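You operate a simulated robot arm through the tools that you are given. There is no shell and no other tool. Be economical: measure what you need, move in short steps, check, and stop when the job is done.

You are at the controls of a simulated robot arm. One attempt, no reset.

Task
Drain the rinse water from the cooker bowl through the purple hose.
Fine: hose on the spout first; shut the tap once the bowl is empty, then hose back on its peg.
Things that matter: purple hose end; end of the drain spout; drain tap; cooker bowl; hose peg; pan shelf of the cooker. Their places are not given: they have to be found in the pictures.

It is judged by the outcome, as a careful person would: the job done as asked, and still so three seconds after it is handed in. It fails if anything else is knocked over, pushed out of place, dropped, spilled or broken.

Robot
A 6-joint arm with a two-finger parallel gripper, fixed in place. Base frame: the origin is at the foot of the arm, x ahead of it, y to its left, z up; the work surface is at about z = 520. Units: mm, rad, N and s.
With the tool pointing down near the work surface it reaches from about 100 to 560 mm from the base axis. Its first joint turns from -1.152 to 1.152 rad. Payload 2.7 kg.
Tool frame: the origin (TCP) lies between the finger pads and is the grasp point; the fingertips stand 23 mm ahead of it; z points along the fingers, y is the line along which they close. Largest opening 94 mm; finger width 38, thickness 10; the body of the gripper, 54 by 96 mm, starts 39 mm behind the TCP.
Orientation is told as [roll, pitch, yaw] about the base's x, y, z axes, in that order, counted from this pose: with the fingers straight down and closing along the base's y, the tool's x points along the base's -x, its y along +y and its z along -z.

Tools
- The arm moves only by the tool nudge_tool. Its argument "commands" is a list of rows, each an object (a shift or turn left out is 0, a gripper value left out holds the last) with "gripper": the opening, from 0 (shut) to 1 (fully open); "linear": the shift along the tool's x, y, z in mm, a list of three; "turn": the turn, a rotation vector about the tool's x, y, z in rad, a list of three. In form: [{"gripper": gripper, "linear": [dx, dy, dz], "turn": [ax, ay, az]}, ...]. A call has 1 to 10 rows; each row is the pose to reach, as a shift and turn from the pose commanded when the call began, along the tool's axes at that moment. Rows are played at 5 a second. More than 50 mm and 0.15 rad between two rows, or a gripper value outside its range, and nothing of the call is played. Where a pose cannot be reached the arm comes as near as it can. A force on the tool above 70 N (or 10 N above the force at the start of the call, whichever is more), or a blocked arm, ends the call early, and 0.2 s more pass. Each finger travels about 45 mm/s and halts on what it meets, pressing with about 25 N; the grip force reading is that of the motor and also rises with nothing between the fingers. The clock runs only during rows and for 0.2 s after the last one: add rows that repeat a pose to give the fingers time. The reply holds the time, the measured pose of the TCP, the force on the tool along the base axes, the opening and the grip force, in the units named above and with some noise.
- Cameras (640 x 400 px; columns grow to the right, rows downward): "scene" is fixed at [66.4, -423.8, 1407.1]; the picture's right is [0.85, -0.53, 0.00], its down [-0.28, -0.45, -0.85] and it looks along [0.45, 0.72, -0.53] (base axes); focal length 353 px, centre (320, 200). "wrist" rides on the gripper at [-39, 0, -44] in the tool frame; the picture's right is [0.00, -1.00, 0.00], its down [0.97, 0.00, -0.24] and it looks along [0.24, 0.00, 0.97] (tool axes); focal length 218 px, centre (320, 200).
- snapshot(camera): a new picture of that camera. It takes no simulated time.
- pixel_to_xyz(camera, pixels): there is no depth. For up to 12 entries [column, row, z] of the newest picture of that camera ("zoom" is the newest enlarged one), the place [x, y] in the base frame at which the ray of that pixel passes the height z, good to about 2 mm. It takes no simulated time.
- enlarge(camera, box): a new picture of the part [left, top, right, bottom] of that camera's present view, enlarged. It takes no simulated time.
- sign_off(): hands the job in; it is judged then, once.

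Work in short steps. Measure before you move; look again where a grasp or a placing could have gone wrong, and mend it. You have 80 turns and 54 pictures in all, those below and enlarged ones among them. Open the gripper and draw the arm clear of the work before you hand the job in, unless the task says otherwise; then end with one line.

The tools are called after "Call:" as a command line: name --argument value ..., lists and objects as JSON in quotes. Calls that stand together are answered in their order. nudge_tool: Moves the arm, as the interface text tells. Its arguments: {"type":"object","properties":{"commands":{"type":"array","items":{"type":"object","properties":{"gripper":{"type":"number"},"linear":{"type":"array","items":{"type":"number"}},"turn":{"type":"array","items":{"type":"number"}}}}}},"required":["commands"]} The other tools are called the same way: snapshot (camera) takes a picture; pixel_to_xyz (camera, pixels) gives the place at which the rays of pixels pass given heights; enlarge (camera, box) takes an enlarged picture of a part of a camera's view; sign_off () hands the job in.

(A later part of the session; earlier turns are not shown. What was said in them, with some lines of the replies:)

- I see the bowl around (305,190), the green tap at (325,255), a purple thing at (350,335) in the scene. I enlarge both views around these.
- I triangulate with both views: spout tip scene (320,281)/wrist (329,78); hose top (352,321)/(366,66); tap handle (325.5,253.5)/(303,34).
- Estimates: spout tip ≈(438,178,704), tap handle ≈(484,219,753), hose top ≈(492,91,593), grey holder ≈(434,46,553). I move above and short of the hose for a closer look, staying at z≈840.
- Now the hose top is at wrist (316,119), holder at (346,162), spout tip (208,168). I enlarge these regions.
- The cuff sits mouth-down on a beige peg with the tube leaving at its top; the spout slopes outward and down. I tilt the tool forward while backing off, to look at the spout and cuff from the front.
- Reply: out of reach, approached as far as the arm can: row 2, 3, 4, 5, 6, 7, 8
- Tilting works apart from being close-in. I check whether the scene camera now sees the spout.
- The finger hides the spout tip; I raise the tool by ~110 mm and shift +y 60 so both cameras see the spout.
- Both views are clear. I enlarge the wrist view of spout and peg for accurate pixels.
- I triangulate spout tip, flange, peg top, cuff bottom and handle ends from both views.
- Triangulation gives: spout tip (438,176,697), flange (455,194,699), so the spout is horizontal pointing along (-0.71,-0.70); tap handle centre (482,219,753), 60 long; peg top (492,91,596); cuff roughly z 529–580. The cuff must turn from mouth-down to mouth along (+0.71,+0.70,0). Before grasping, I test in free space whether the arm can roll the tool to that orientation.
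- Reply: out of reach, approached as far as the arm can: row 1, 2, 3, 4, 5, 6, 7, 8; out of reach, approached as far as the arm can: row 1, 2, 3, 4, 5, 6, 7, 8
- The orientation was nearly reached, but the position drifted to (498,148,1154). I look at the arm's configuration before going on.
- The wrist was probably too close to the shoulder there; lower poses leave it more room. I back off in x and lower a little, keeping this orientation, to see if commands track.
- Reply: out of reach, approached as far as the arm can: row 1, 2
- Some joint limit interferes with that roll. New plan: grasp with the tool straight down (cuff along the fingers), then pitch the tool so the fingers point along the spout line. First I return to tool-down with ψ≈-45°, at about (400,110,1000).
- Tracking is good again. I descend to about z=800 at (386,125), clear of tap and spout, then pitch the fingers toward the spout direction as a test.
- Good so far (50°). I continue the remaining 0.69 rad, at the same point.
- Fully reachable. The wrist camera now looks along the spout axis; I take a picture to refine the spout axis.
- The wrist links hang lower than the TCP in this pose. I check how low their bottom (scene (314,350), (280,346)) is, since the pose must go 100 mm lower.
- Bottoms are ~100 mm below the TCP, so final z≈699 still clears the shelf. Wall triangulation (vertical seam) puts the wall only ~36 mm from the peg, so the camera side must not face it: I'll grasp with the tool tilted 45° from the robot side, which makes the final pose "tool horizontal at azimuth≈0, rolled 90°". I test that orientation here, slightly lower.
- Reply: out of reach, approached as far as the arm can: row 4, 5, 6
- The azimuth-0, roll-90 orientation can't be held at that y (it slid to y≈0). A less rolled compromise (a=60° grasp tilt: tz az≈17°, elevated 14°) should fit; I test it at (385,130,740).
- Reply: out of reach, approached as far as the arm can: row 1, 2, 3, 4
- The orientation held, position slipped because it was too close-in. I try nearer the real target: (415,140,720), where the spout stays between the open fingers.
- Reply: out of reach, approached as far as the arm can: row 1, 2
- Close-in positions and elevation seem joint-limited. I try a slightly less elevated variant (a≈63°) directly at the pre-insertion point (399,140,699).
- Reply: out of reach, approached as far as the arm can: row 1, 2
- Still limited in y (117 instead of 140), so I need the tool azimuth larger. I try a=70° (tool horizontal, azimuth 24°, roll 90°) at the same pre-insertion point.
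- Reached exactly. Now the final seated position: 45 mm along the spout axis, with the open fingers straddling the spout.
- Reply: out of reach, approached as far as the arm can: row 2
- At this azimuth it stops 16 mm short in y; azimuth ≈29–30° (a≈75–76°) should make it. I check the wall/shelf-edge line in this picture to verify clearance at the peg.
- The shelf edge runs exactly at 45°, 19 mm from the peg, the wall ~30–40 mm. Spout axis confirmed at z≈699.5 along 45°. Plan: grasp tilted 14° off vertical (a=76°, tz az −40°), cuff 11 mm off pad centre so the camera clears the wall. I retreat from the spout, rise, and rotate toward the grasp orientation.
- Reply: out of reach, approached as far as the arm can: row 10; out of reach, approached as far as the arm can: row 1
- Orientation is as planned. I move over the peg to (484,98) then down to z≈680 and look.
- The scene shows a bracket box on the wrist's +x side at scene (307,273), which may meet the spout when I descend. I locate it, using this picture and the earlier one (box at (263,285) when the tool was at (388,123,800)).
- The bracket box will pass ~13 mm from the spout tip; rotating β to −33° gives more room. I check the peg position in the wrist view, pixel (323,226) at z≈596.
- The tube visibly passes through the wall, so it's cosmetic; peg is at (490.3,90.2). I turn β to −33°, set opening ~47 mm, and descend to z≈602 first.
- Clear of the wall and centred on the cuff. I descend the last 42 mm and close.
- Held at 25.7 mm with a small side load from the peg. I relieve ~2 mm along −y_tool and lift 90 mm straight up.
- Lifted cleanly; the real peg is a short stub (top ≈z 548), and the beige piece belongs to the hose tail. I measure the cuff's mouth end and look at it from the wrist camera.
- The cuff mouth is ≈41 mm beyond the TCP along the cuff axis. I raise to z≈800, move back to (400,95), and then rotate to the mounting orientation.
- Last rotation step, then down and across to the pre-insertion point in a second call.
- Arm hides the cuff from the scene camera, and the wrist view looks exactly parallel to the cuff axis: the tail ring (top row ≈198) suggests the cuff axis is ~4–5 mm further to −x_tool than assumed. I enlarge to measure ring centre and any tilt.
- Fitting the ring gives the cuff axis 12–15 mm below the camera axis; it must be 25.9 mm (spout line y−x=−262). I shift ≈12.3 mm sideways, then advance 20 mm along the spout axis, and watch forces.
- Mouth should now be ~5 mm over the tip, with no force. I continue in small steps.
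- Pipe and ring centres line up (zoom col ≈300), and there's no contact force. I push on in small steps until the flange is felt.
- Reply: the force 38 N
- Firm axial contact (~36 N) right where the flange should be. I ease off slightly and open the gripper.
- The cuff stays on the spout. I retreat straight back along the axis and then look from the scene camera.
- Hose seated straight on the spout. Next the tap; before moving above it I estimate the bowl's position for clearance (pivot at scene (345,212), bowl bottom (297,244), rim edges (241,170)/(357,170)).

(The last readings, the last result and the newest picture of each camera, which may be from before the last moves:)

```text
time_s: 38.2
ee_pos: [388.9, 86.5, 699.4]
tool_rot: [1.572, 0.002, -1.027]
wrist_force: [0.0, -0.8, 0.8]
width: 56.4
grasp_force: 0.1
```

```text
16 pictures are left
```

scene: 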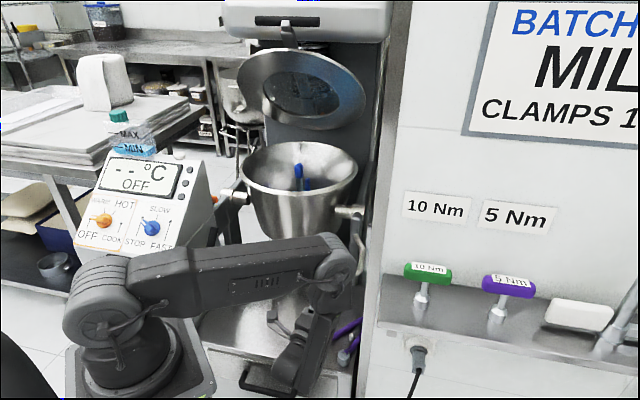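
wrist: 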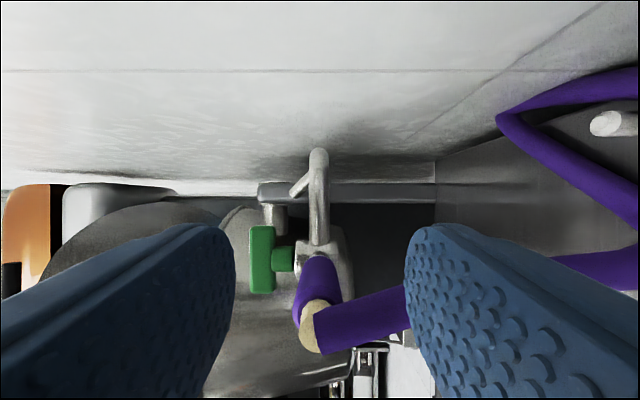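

Bowl bottom is roughly 80+ mm away from the tap column, so access from above is open. I rise and rotate to tool-down with ψ=−45° (fingers closing across the handle bar).

Call:
nudge_tool --commands '[{"linear": [0, 50, 0]}, {"linear": [0, 100, 0]}, {"linear": [0, 105, 5], "turn": [0.142, 0.0173, -0.0173]}, {"linear": [0, 110, 10], "turn": [0.284, 0.0345, -0.0345]}, {"linear": [0, 115, 10], "turn": [0.426, 0.0518, -0.0518]}, {"linear": [0, 120, 10], "turn": [0.568, 0.069, -0.069]}, {"linear": [0, 120, 10], "turn": [0.71, 0.0863, -0.0863]}, {"linear": [0, 120, 10], "turn": [0.852, 0.1035, -0.1035]}, {"linear": [0, 120, 10], "turn": [0.994, 0.1208, -0.1208]}, {"linear": [0, 120, 10], "turn": [1.136, 0.138, -0.138]}]'

Call:
nudge_tool --commands '[{"turn": [0.142, 0.0173, -0.0173]}, {"turn": [0.284, 0.0345, -0.0345]}, {"turn": [0.426, 0.0518, -0.0518]}]'

```text
time_s: 40.4
ee_pos: [401.3, 93.5, 820.7]
tool_rot: [0.429, -0.044, -0.844]
wrist_force: [0.0, -0.1, 0.7]
width: 56.4
grasp_force: 0.0
```

```text
time_s: 41.2
ee_pos: [400.5, 93.5, 819.0]
tool_rot: [0.0, 0.001, -0.785]
wrist_force: [0.0, -0.4, 0.6]
width: 56.4
grasp_force: 0.0
```

Tool is vertical, ψ=−45°. I move over the tap to (482,219,850) and take a wrist picture.

Call:
nudge_tool --commands '[{"linear": [0, 0, -31]}, {"linear": [8, 40, -31]}, {"linear": [16, 80, -31]}, {"linear": [24, 115, -31]}, {"linear": [31, 146.4, -31]}]'

Call:
snapshot --camera "wrist"

```text
time_s: 42.4
ee_pos: [484.1, 221.1, 852.9]
tool_rot: [0.002, 0.0, -0.786]
wrist_force: [0.8, -0.5, -0.8]
width: 56.3
grasp_force: 0.1
```

```text
15 pictures are left
```

wrist: 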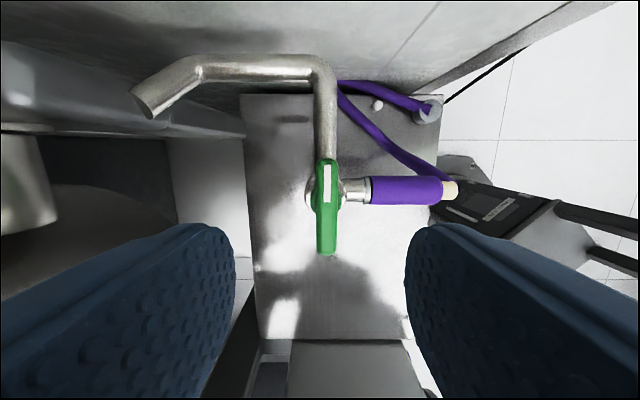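

Clear top view: cuff seated at the flange, handle bar along column 327 from (327,158) to (327,255). I get its coordinates.

Call:
pixel_to_xyz --camera "wrist" --pixels '[[327, 160, 757], [327, 254, 757], [316, 205, 757], [340, 205, 757]]'

Call:
enlarge --camera "scene" --box '[270, 130, 398, 260]'

```text
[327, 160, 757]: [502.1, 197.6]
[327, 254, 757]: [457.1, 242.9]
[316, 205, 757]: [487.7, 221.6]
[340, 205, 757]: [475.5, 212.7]
```

```text
3.08 times, centred on (334, 195) of scene
```

zoom: 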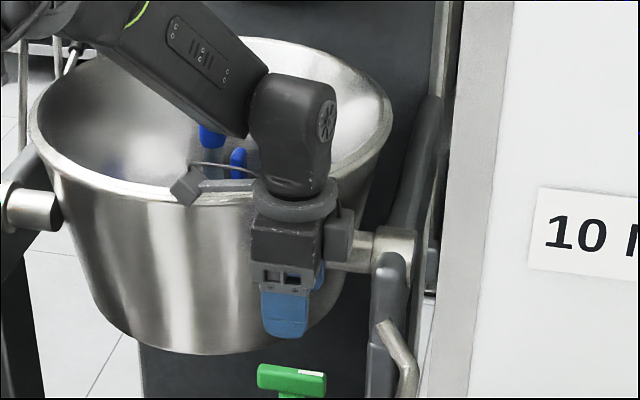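

Handle centre ≈(480.5,219), aligned with the fingers' gap. I shift −4 mm in y_tool, descend to z≈764, and close on the bar.

Call:
nudge_tool --commands '[{"linear": [2, -4, 30]}, {"linear": [2, -4, 60]}, {"linear": [2, -4, 89]}, {"linear": [2, -4, 89]}]'

Call:
nudge_tool --commands '[{"gripper": 0.05}, {"gripper": 0.05}, {"gripper": 0.05}, {"gripper": 0.05}, {"gripper": 0.05}]'

```text
time_s: 43.4
ee_pos: [479.1, 219.8, 762.8]
tool_rot: [0.002, 0.0, -0.787]
wrist_force: [-0.1, 0.2, 0.0]
width: 56.3
grasp_force: 0.0
```

```text
time_s: 44.6
ee_pos: [479.3, 219.2, 763.6]
tool_rot: [0.004, -0.001, -0.786]
wrist_force: [11.8, 12.1, -8.5]
width: 23.7
grasp_force: 44.8
```

Gripping the bar (23.7 mm). I relieve the side load and try a small counter-clockwise turn (−z_tool) to feel which way the tap moves.

Call:
nudge_tool --commands '[{"linear": [0, 1.2, 0]}, {"linear": [0, 1.2, 0], "turn": [0, 0, -0.08]}, {"linear": [0, 1.2, 0], "turn": [0, 0, -0.16]}, {"linear": [0, 1.2, 0], "turn": [0, 0, -0.24]}]'

Call:
snapshot --camera "wrist"

```text
time_s: 45.6
ee_pos: [479.9, 220.3, 764.0]
tool_rot: [0.004, 0.0, -0.542]
wrist_force: [7.4, 13.1, 6.3]
width: 23.5
grasp_force: 45.1
```

```text
13 pictures are left
```

wrist: 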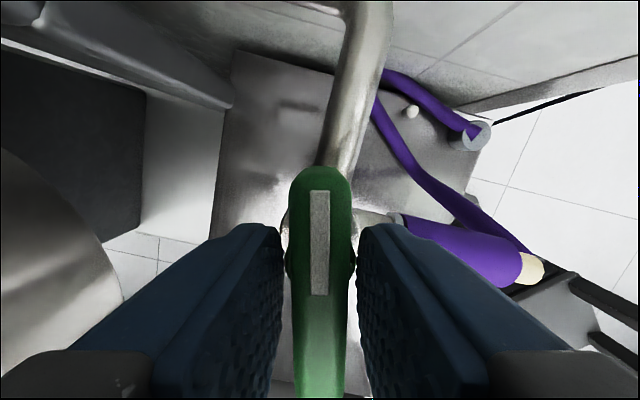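

The handle followed the tool (pipe now at an angle to the bar), so it turns counter-clockwise. I continue toward 90°.

Call:
nudge_tool --commands '[{"turn": [0, 0, -0.14]}, {"turn": [0, 0, -0.28]}, {"turn": [0, 0, -0.42]}, {"turn": [0, 0, -0.56]}, {"turn": [0, 0, -0.7]}, {"turn": [0, 0, -0.84]}, {"turn": [0, 0, -0.98]}, {"turn": [0, 0, -1.12]}, {"turn": [0, 0, -1.26]}, {"turn": [0, 0, -1.33]}]'

Call:
enlarge --camera "scene" --box '[220, 120, 400, 330]'

```text
time_s: 47.8
ee_pos: [479.6, 218.1, 762.4]
tool_rot: [-0.002, -0.005, 0.785]
wrist_force: [10.7, -17.2, 23.5]
width: 23.5
grasp_force: 45.1
```

```text
1.90 times, centred on (310, 225) of scene
```

zoom: 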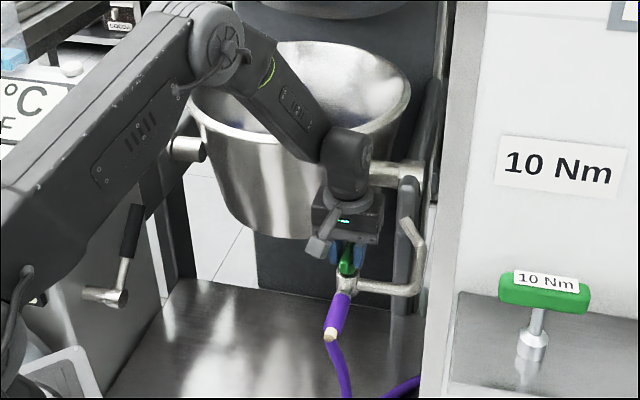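

The bar now lies along the spout (90° turned). I release it, rise and move away so the bowl interior can be seen.

Call:
nudge_tool --commands '[{"gripper": 0.6}, {"gripper": 0.6}, {"gripper": 0.6, "linear": [0, 0, -40]}, {"linear": [0, 0, -88]}, {"linear": [40, -14, -88]}, {"linear": [80, -28, -88]}, {"linear": [125, -42, -88]}, {"linear": [170, -56, -88]}, {"linear": [210, -69, -88]}]'

Call:
enlarge --camera "scene" --box '[220, 120, 400, 330]'

```text
time_s: 49.8
ee_pos: [378.5, 22.6, 849.1]
tool_rot: [0.003, -0.001, 0.786]
wrist_force: [-0.1, 0.1, 0.3]
width: 56.3
grasp_force: 0.1
```

```text
1.90 times, centred on (310, 225) of scene
```

zoom: 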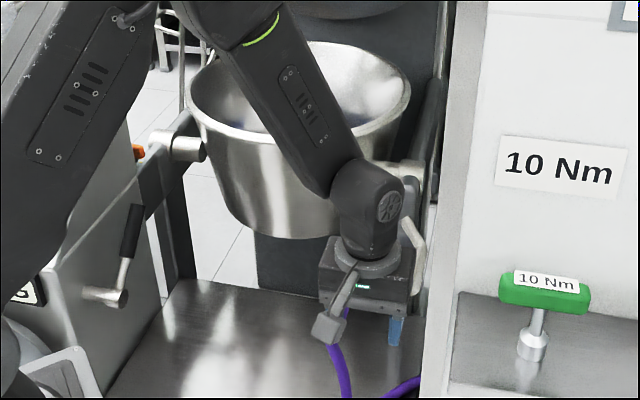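

The forearm hides the bowl. I raise the tool and tilt the wrist camera toward the bowl to look inside.

Call:
nudge_tool --commands '[{"linear": [-8, 5, -45], "turn": [0, -0.05, 0]}, {"linear": [-20, 15, -90], "turn": [0, -0.18, 0]}, {"linear": [-35, 35, -130], "turn": [0, -0.3, 0]}, {"linear": [-50, 60, -165], "turn": [0, -0.42, 0]}, {"linear": [-65, 82, -200], "turn": [0, -0.54, 0]}, {"linear": [-78, 103, -231], "turn": [0, -0.66, 0]}]'

Call:
snapshot --camera "wrist"

```text
time_s: 51.2
ee_pos: [362.8, 150.0, 1080.3]
tool_rot: [0.002, -0.663, 0.784]
wrist_force: [-0.7, 0.0, 0.6]
width: 56.4
grasp_force: 0.2
```

```text
10 pictures are left
```

wrist: 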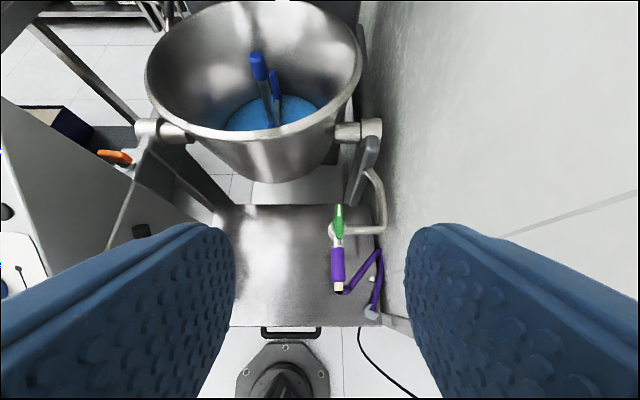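

Blue water is still in the bowl (disc around (275,112)), tap bar along the spout. I wait ~6 s and look again.

Call:
nudge_tool --commands '[{}, {}, {}, {}, {}, {}, {}, {}, {}, {}]'

Call:
nudge_tool --commands '[{}, {}, {}, {}, {}, {}, {}, {}, {}, {}]'

Call:
nudge_tool --commands '[{}, {}, {}, {}, {}, {}, {}, {}, {}, {}]'

Call:
enlarge --camera "wrist" --box '[140, 0, 400, 300]'

```text
time_s: 53.4
ee_pos: [362.8, 150.0, 1081.0]
tool_rot: [0.001, -0.662, 0.785]
wrist_force: [0.4, 0.5, 1.0]
width: 56.5
grasp_force: 0.1
```

```text
time_s: 55.6
ee_pos: [363.7, 150.2, 1079.4]
tool_rot: [0.0, -0.663, 0.785]
wrist_force: [0.2, 0.2, 0.3]
width: 56.4
grasp_force: 0.0
```

```text
time_s: 57.8
ee_pos: [362.3, 149.9, 1080.3]
tool_rot: [0.0, -0.662, 0.783]
wrist_force: [0.9, 0.2, 0.6]
width: 56.4
grasp_force: 0.1
```

```text
1.33 times, centred on (270, 150) of wrist
```

zoom: 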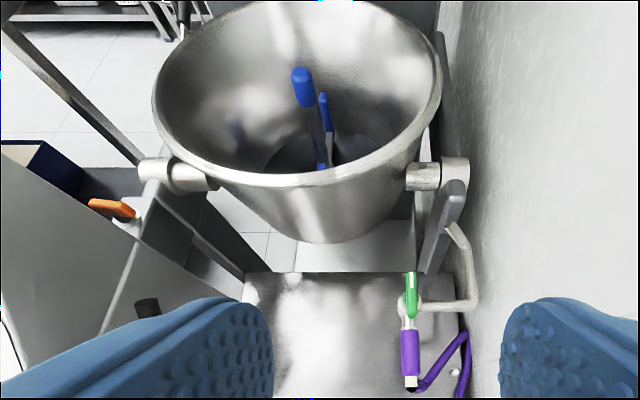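

The blue water disc is gone: the bowl is empty. I return over the tap to (480,219,851) with the tool vertical.

Call:
nudge_tool --commands '[{"linear": [5.3, -4.9, 37.4], "turn": [0, 0.095, 0]}, {"linear": [10.6, -9.8, 74.7], "turn": [0, 0.19, 0]}, {"linear": [15.9, -14.7, 112.1], "turn": [0, 0.284, 0]}, {"linear": [21.2, -19.6, 149.5], "turn": [0, 0.379, 0]}, {"linear": [26.5, -24.5, 186.9], "turn": [0, 0.474, 0]}, {"linear": [31.8, -29.4, 224.2], "turn": [0, 0.568, 0]}, {"linear": [37.1, -34.3, 261.6], "turn": [0, 0.663, 0]}]'

Call:
snapshot --camera "wrist"

```text
time_s: 59.4
ee_pos: [480.9, 217.0, 850.5]
tool_rot: [0.0, 0.004, 0.784]
wrist_force: [-0.4, -0.3, 0.2]
width: 56.4
grasp_force: 0.0
```

```text
8 pictures are left
```

wrist: 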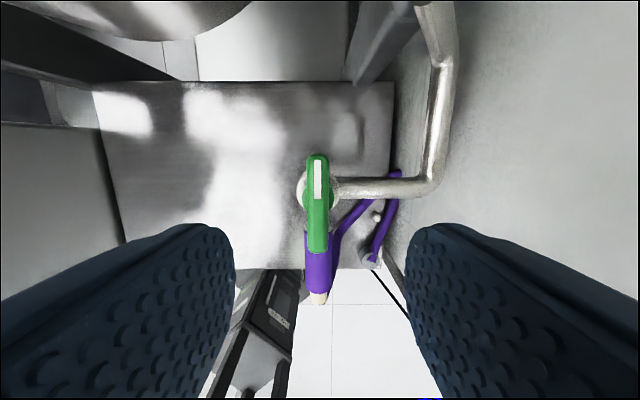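

Bar is centred at column 317. I descend 88 mm and grip it again.

Call:
nudge_tool --commands '[{"linear": [0, 1.7, 30]}, {"linear": [0, 1.7, 60]}, {"linear": [0, 1.7, 88]}, {"linear": [0, 1.7, 88]}, {"linear": [0, 1.7, 88], "gripper": 0.05}, {"linear": [0, 1.7, 88], "gripper": 0.05}, {"linear": [0, 1.7, 88], "gripper": 0.05}, {"linear": [0, 1.7, 88], "gripper": 0.05}, {"linear": [0, 1.7, 88], "gripper": 0.05}]'

Call:
nudge_tool --commands '[{"turn": [0, 0, 0.145]}, {"turn": [0, 0, 0.29]}, {"turn": [0, 0, 0.435]}, {"turn": [0, 0, 0.58]}, {"turn": [0, 0, 0.725]}, {"turn": [0, 0, 0.87]}, {"turn": [0, 0, 1.015]}, {"turn": [0, 0, 1.16]}, {"turn": [0, 0, 1.305]}, {"turn": [0, 0, 1.45]}]'

Call:
nudge_tool --commands '[{"turn": [0, 0, 0.07]}, {"turn": [0, 0, 0.13]}, {"turn": [0, 0, 0.14]}]'

```text
time_s: 61.4
ee_pos: [478.5, 217.1, 765.2]
tool_rot: [-0.001, 0.0, 0.784]
wrist_force: [24.8, -18.8, -11.8]
width: 23.3
grasp_force: 45.0
```

```text
time_s: 63.6
ee_pos: [478.6, 221.0, 765.8]
tool_rot: [0.005, -0.002, -0.667]
wrist_force: [13.8, -3.5, 16.7]
width: 23.2
grasp_force: 45.2
```

```text
time_s: 64.4
ee_pos: [478.2, 221.7, 764.1]
tool_rot: [0.007, 0.0, -0.804]
wrist_force: [16.9, 9.5, 8.6]
width: 23.5
grasp_force: 45.3
```

The bar is back at its original angle (−0.80 rad). I release, rise, and check with a picture.

Call:
nudge_tool --commands '[{"gripper": 0.6}, {"gripper": 0.6}, {"gripper": 0.6, "linear": [0, 0, -30]}, {"linear": [0, 0, -60]}, {"linear": [0, 0, -88]}]'

Call:
snapshot --camera "wrist"

```text
time_s: 65.6
ee_pos: [476.2, 219.9, 851.7]
tool_rot: [-0.002, -0.001, -0.804]
wrist_force: [-0.4, -0.3, 0.1]
width: 56.4
grasp_force: 0.2
```

```text
7 pictures are left
```

wrist: 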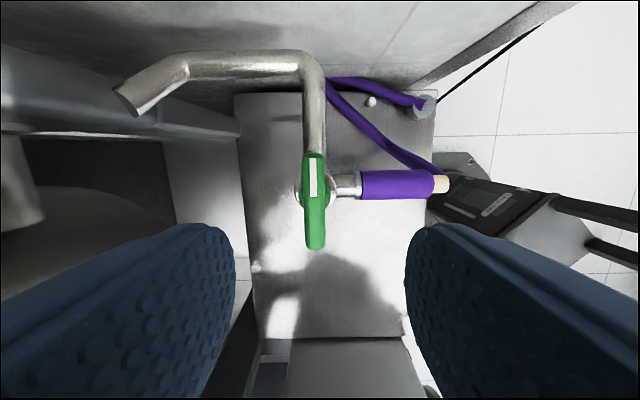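

Tap is shut, hose still on. I measure the peg (371,101) and the cuff ends in this view for the return trip.

Call:
pixel_to_xyz --camera "wrist" --pixels '[[371, 101.5, 538], [371, 101.5, 544], [362, 186, 706], [433, 185, 706], [423, 104, 553]]'

```text
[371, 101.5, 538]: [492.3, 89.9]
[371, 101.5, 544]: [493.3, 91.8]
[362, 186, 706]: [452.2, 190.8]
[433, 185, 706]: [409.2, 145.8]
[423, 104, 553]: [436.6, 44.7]
```

Peg ≈(492,90); cuff lies on the spout line. I go back to the rotation point (400,93,819) and rotate to the hose-gripping orientation.

Call:
nudge_tool --commands '[{"linear": [-10, -36, 0]}, {"linear": [-20, -72, 0]}, {"linear": [-30, -108, 10]}, {"linear": [-38.5, -142.2, 32.7]}]'

Call:
nudge_tool --commands '[{"turn": [-0.1422, -0.0159, 0.0159]}, {"turn": [-0.2843, -0.0319, 0.0319]}, {"turn": [-0.4265, -0.0478, 0.0478]}, {"turn": [-0.5686, -0.0638, 0.0638]}, {"turn": [-0.7108, -0.0797, 0.0797]}, {"turn": [-0.8529, -0.0956, 0.0956]}, {"turn": [-0.9951, -0.1116, 0.1116]}, {"turn": [-1.1372, -0.1275, 0.1275]}, {"turn": [-1.2794, -0.1435, 0.1435]}, {"turn": [-1.4215, -0.1594, 0.1594]}]'

Call:
nudge_tool --commands '[{"turn": [-0.1421, -0.0159, 0.0159]}, {"turn": [-0.1421, -0.0159, 0.0159]}]'

```text
time_s: 66.6
ee_pos: [400.4, 93.1, 819.6]
tool_rot: [0.0, 0.001, -0.805]
wrist_force: [0.3, -0.2, -0.7]
width: 56.4
grasp_force: 0.0
```

```text
time_s: 68.8
ee_pos: [401.3, 92.9, 818.8]
tool_rot: [1.426, -0.017, -1.013]
wrist_force: [-0.5, 0.0, 0.2]
width: 56.4
grasp_force: 0.1
```

```text
time_s: 69.4
ee_pos: [401.2, 93.7, 819.1]
tool_rot: [1.571, -0.001, -1.029]
wrist_force: [0.0, -0.2, 0.6]
width: 56.6
grasp_force: 0.0
```

At the right orientation. I lower to z≈700, slide across, and advance along the cuff to the release position (415,174,700).

Call:
nudge_tool --commands '[{"linear": [0, -40, -5]}, {"linear": [0, -80, -10]}, {"linear": [0, -118.8, -14.2]}, {"linear": [22, -118.8, -14.2]}, {"linear": [44, -118.8, -14.2]}, {"linear": [44, -118.8, -14.2]}]'

Call:
snapshot --camera "wrist"

```text
time_s: 70.8
ee_pos: [365.8, 124.8, 700.1]
tool_rot: [1.569, 0.0, -1.029]
wrist_force: [-0.4, -0.1, 0.0]
width: 56.4
grasp_force: 0.0
```

```text
6 pictures are left
```

wrist: 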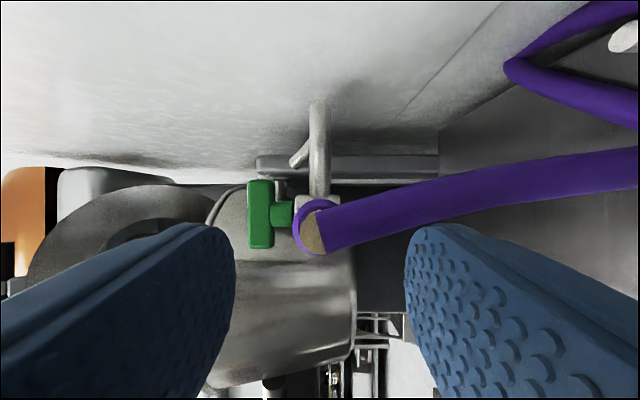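

Cuff seen end-on at (318,228), centred between the fingers. I advance 70 mm and close.

Call:
nudge_tool --commands '[{"linear": [4.3, 0, 17]}, {"linear": [8.6, 0, 34]}, {"linear": [12.8, 0, 51]}, {"linear": [17.1, 0, 67.8]}, {"linear": [17.1, 0, 67.8]}]'

Call:
nudge_tool --commands '[{"gripper": 0.1}, {"gripper": 0.1}, {"gripper": 0.1}, {"gripper": 0.1}, {"gripper": 0.1}]'

```text
time_s: 72.0
ee_pos: [415.4, 174.5, 698.8]
tool_rot: [1.567, -0.001, -1.029]
wrist_force: [-0.1, -0.2, 0.2]
width: 56.5
grasp_force: 0.1
```

```text
time_s: 73.2
ee_pos: [414.4, 173.2, 700.2]
tool_rot: [1.569, 0.0, -1.027]
wrist_force: [1.1, 0.9, -0.3]
width: 24.7
grasp_force: 25.0
```

Gripped (24.7 mm). I pull the cuff straight off along the spout axis.

Call:
nudge_tool --commands '[{"linear": [-2.4, 0, -9.7]}, {"linear": [-4.8, 0, -19.4]}, {"linear": [-7.2, 0, -29.1]}, {"linear": [-9.6, 0, -38.8]}, {"linear": [-12, 0, -48.5]}, {"linear": [-14.4, 0, -58.2]}]'

Call:
enlarge --camera "wrist" --box '[200, 100, 456, 260]'

```text
time_s: 74.6
ee_pos: [372.2, 131.4, 701.8]
tool_rot: [1.568, 0.0, -1.028]
wrist_force: [-0.6, -0.4, 0.0]
width: 24.7
grasp_force: 24.8
```

```text
2.50 times, centred on (328, 180) of wrist
```

zoom: 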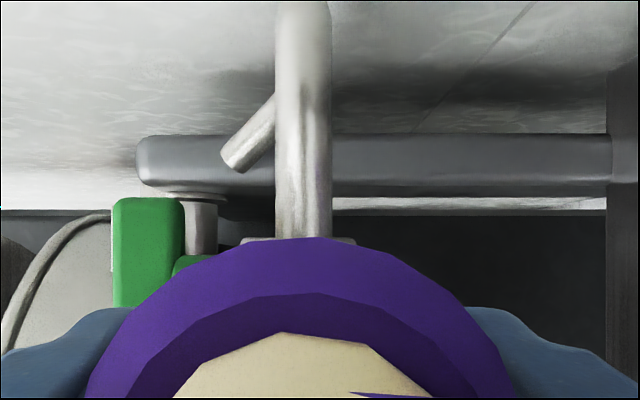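

Cuff is off the spout and sits in the grip nearly as before (axis offset the same, mouth ≈37 mm ahead of the TCP). I rise, and rotate back to the peg-grasp orientation.

Call:
nudge_tool --commands '[{"linear": [-10, 40, 0]}, {"linear": [-28, 75, 2]}, {"linear": [-45.6, 98, 4]}, {"linear": [-45.6, 98, 4], "turn": [0.1347, 0.0141, -0.048]}, {"linear": [-45.6, 98, 4], "turn": [0.2694, 0.0283, -0.0959]}, {"linear": [-45.6, 98, 4], "turn": [0.4041, 0.0424, -0.1439]}, {"linear": [-45.6, 98, 4], "turn": [0.5388, 0.0566, -0.1918]}, {"linear": [-45.6, 98, 4], "turn": [0.6735, 0.0707, -0.2398]}, {"linear": [-45.6, 98, 4], "turn": [0.8082, 0.0848, -0.2877]}, {"linear": [-45.6, 98, 4], "turn": [0.9429, 0.099, -0.3357]}]'

Call:
nudge_tool --commands '[{"turn": [0.1347, 0.0141, -0.048]}, {"turn": [0.2694, 0.0283, -0.0959]}, {"turn": [0.4041, 0.0424, -0.1439]}, {"turn": [0.5388, 0.0566, -0.1918]}, {"turn": [0.5388, 0.0566, -0.1918]}]'

```text
time_s: 76.8
ee_pos: [400.2, 94.6, 797.8]
tool_rot: [0.585, -0.241, -0.789]
wrist_force: [-0.4, -0.3, -1.0]
width: 24.6
grasp_force: 25.0
```

```text
time_s: 78.0
ee_pos: [401.0, 94.8, 799.2]
tool_rot: [-0.005, -0.242, -0.587]
wrist_force: [0.3, -1.0, -0.7]
width: 24.6
grasp_force: 25.2
```

Back in the peg orientation. I move over the peg to (480.6,94.6), then down to z≈660, and look.

Call:
nudge_tool --commands '[{"linear": [-32, 22, 8]}, {"linear": [-64.4, 43.9, 16]}, {"linear": [-53, 43.9, 61]}, {"linear": [-42, 43.9, 106]}, {"linear": [-31, 43.9, 150.9]}, {"linear": [-31, 43.9, 150.9]}]'

Call:
enlarge --camera "scene" --box '[330, 290, 380, 350]'

```text
time_s: 79.4
ee_pos: [479.2, 95.2, 658.1]
tool_rot: [-0.004, -0.243, -0.588]
wrist_force: [0.2, 0.7, -0.4]
width: 24.7
grasp_force: 25.2
```

```text
6.67 times, centred on (355, 320) of scene
```

zoom: 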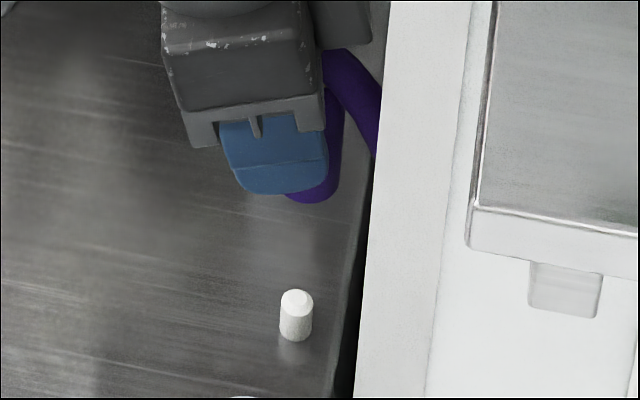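

The cuff's mouth appears at the same image spot (zoom ≈(310,203)) as right after lifting off the peg, so it is aligned over the peg. I descend 72 mm to just above the stub.

Call:
nudge_tool --commands '[{"linear": [6, 0, 23.3]}, {"linear": [11.6, 0, 46.6]}, {"linear": [17.3, 0, 69.9]}, {"linear": [17.3, 0, 69.9]}]'

Call:
enlarge --camera "scene" --box '[330, 300, 380, 360]'

```text
time_s: 80.4
ee_pos: [479.0, 93.9, 590.2]
tool_rot: [-0.003, -0.244, -0.585]
wrist_force: [-0.1, 0.5, -0.9]
width: 24.7
grasp_force: 25.0
```

```text
6.67 times, centred on (355, 330) of scene
```

zoom: 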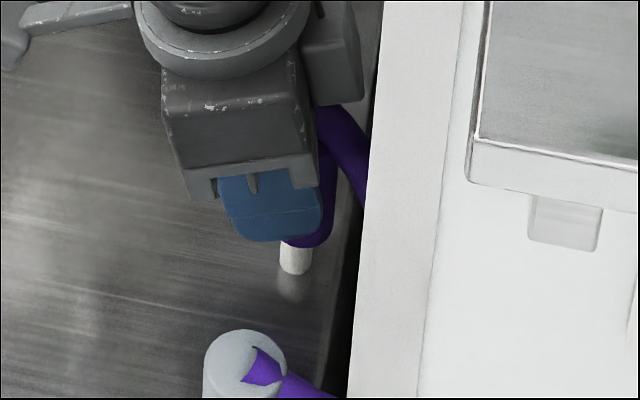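

Cuff bottom is ~1–2 mm right of the peg's centreline and the TCP is ~1.5 mm short in y_tool versus the grasp. I correct (+1, +1.3) and descend slowly while watching force.

Call:
nudge_tool --commands '[{"linear": [1, 1.3, 0]}, {"linear": [2.2, 1.3, 4.9]}, {"linear": [3.4, 1.3, 9.7]}, {"linear": [4.6, 1.3, 14.6]}, {"linear": [5.8, 1.3, 19.4]}]'

```text
time_s: 81.6
ee_pos: [478.3, 93.7, 567.1]
tool_rot: [-0.001, -0.242, -0.587]
wrist_force: [-0.1, 0.2, -0.3]
width: 24.3
grasp_force: 25.1
```

Mouth is below the peg top with no force, so it's going on. I continue down until it rests on the shelf.

Call:
nudge_tool --commands '[{"linear": [0.7, 0, 2.9]}, {"linear": [1.4, 0, 5.8]}, {"linear": [2.2, 0, 8.7]}, {"linear": [2.9, 0, 11.6]}, {"linear": [3.6, 0, 14.6]}]'

Call:
enlarge --camera "scene" --box '[330, 300, 380, 360]'

```text
time_s: 82.8
ee_pos: [480.0, 95.3, 553.8]
tool_rot: [0.002, -0.248, -0.588]
wrist_force: [-13.7, -0.1, 41.9]
width: 24.7
grasp_force: 24.9
```

```text
6.67 times, centred on (355, 330) of scene
```

zoom: 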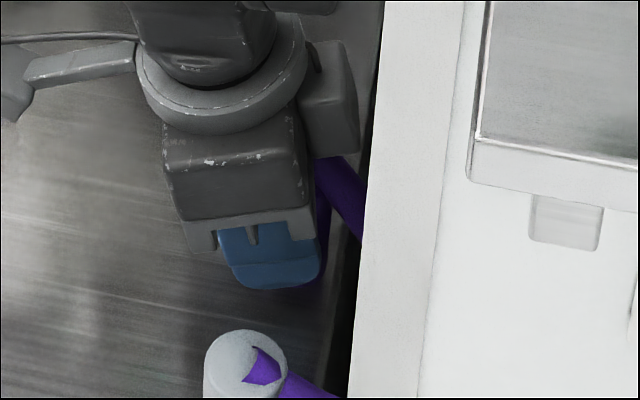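

Resting on the shelf (42 N vertical, z as expected). I ease up slightly, open, and rise vertically.

Call:
nudge_tool --commands '[{"linear": [-0.4, 0, -1.6]}, {"linear": [-0.4, 0, -1.6], "gripper": 0.4}, {"linear": [-0.4, 0, -1.6], "gripper": 0.5}, {"linear": [-0.4, 0, -1.6], "gripper": 0.5}, {"linear": [-6, 0, -24], "gripper": 0.5}, {"linear": [-14, 0, -56]}, {"linear": [-25, 0, -100]}, {"linear": [-36, 0, -146]}]'

Call:
nudge_tool --commands '[{"linear": [-11, 0, -45]}, {"linear": [-22, 0, -90]}, {"linear": [10, -22, -98]}, {"linear": [42, -44, -106]}, {"linear": [74, -66, -114]}]'

Call:
snapshot --camera "wrist"

```text
time_s: 84.6
ee_pos: [478.3, 94.4, 702.7]
tool_rot: [-0.005, -0.241, -0.587]
wrist_force: [-0.2, 0.4, 0.5]
width: 47.2
grasp_force: 0.1
```

```text
time_s: 85.8
ee_pos: [361.0, 96.3, 794.9]
tool_rot: [-0.001, -0.24, -0.587]
wrist_force: [0.6, -0.3, 0.4]
width: 46.8
grasp_force: 0.1
```

```text
1 pictures are left
```

wrist: 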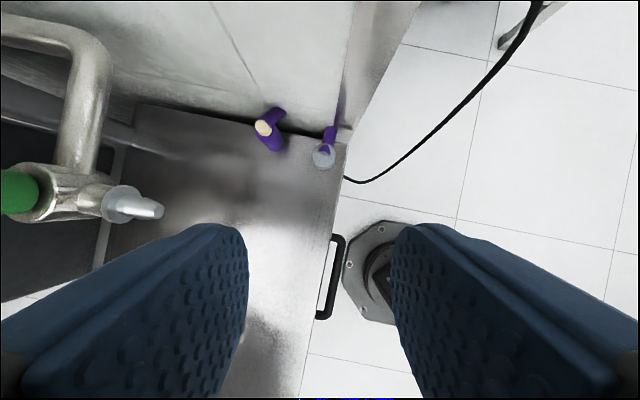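

The hose stands upright at its peg place, spout is bare. I use the last picture to confirm with the scene camera.

Call:
enlarge --camera "scene" --box '[300, 230, 400, 370]'

```text
2.86 times, centred on (350, 300) of scene
```

zoom: 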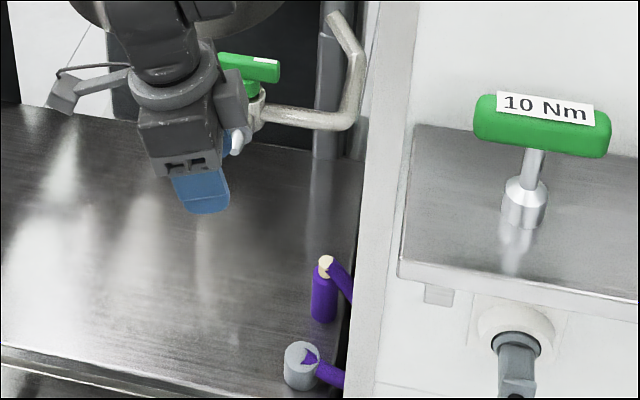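

The hose is upright on its peg as at the start, the tap bar is back in its original (shut) position, and the gripper is open and clear. I hand in.

Call:
sign_off

```text
The job is handed in.
```

The bowl has been drained through the purple hose, the tap is shut, and the hose is back on its peg, with the gripper open and clear of the work.
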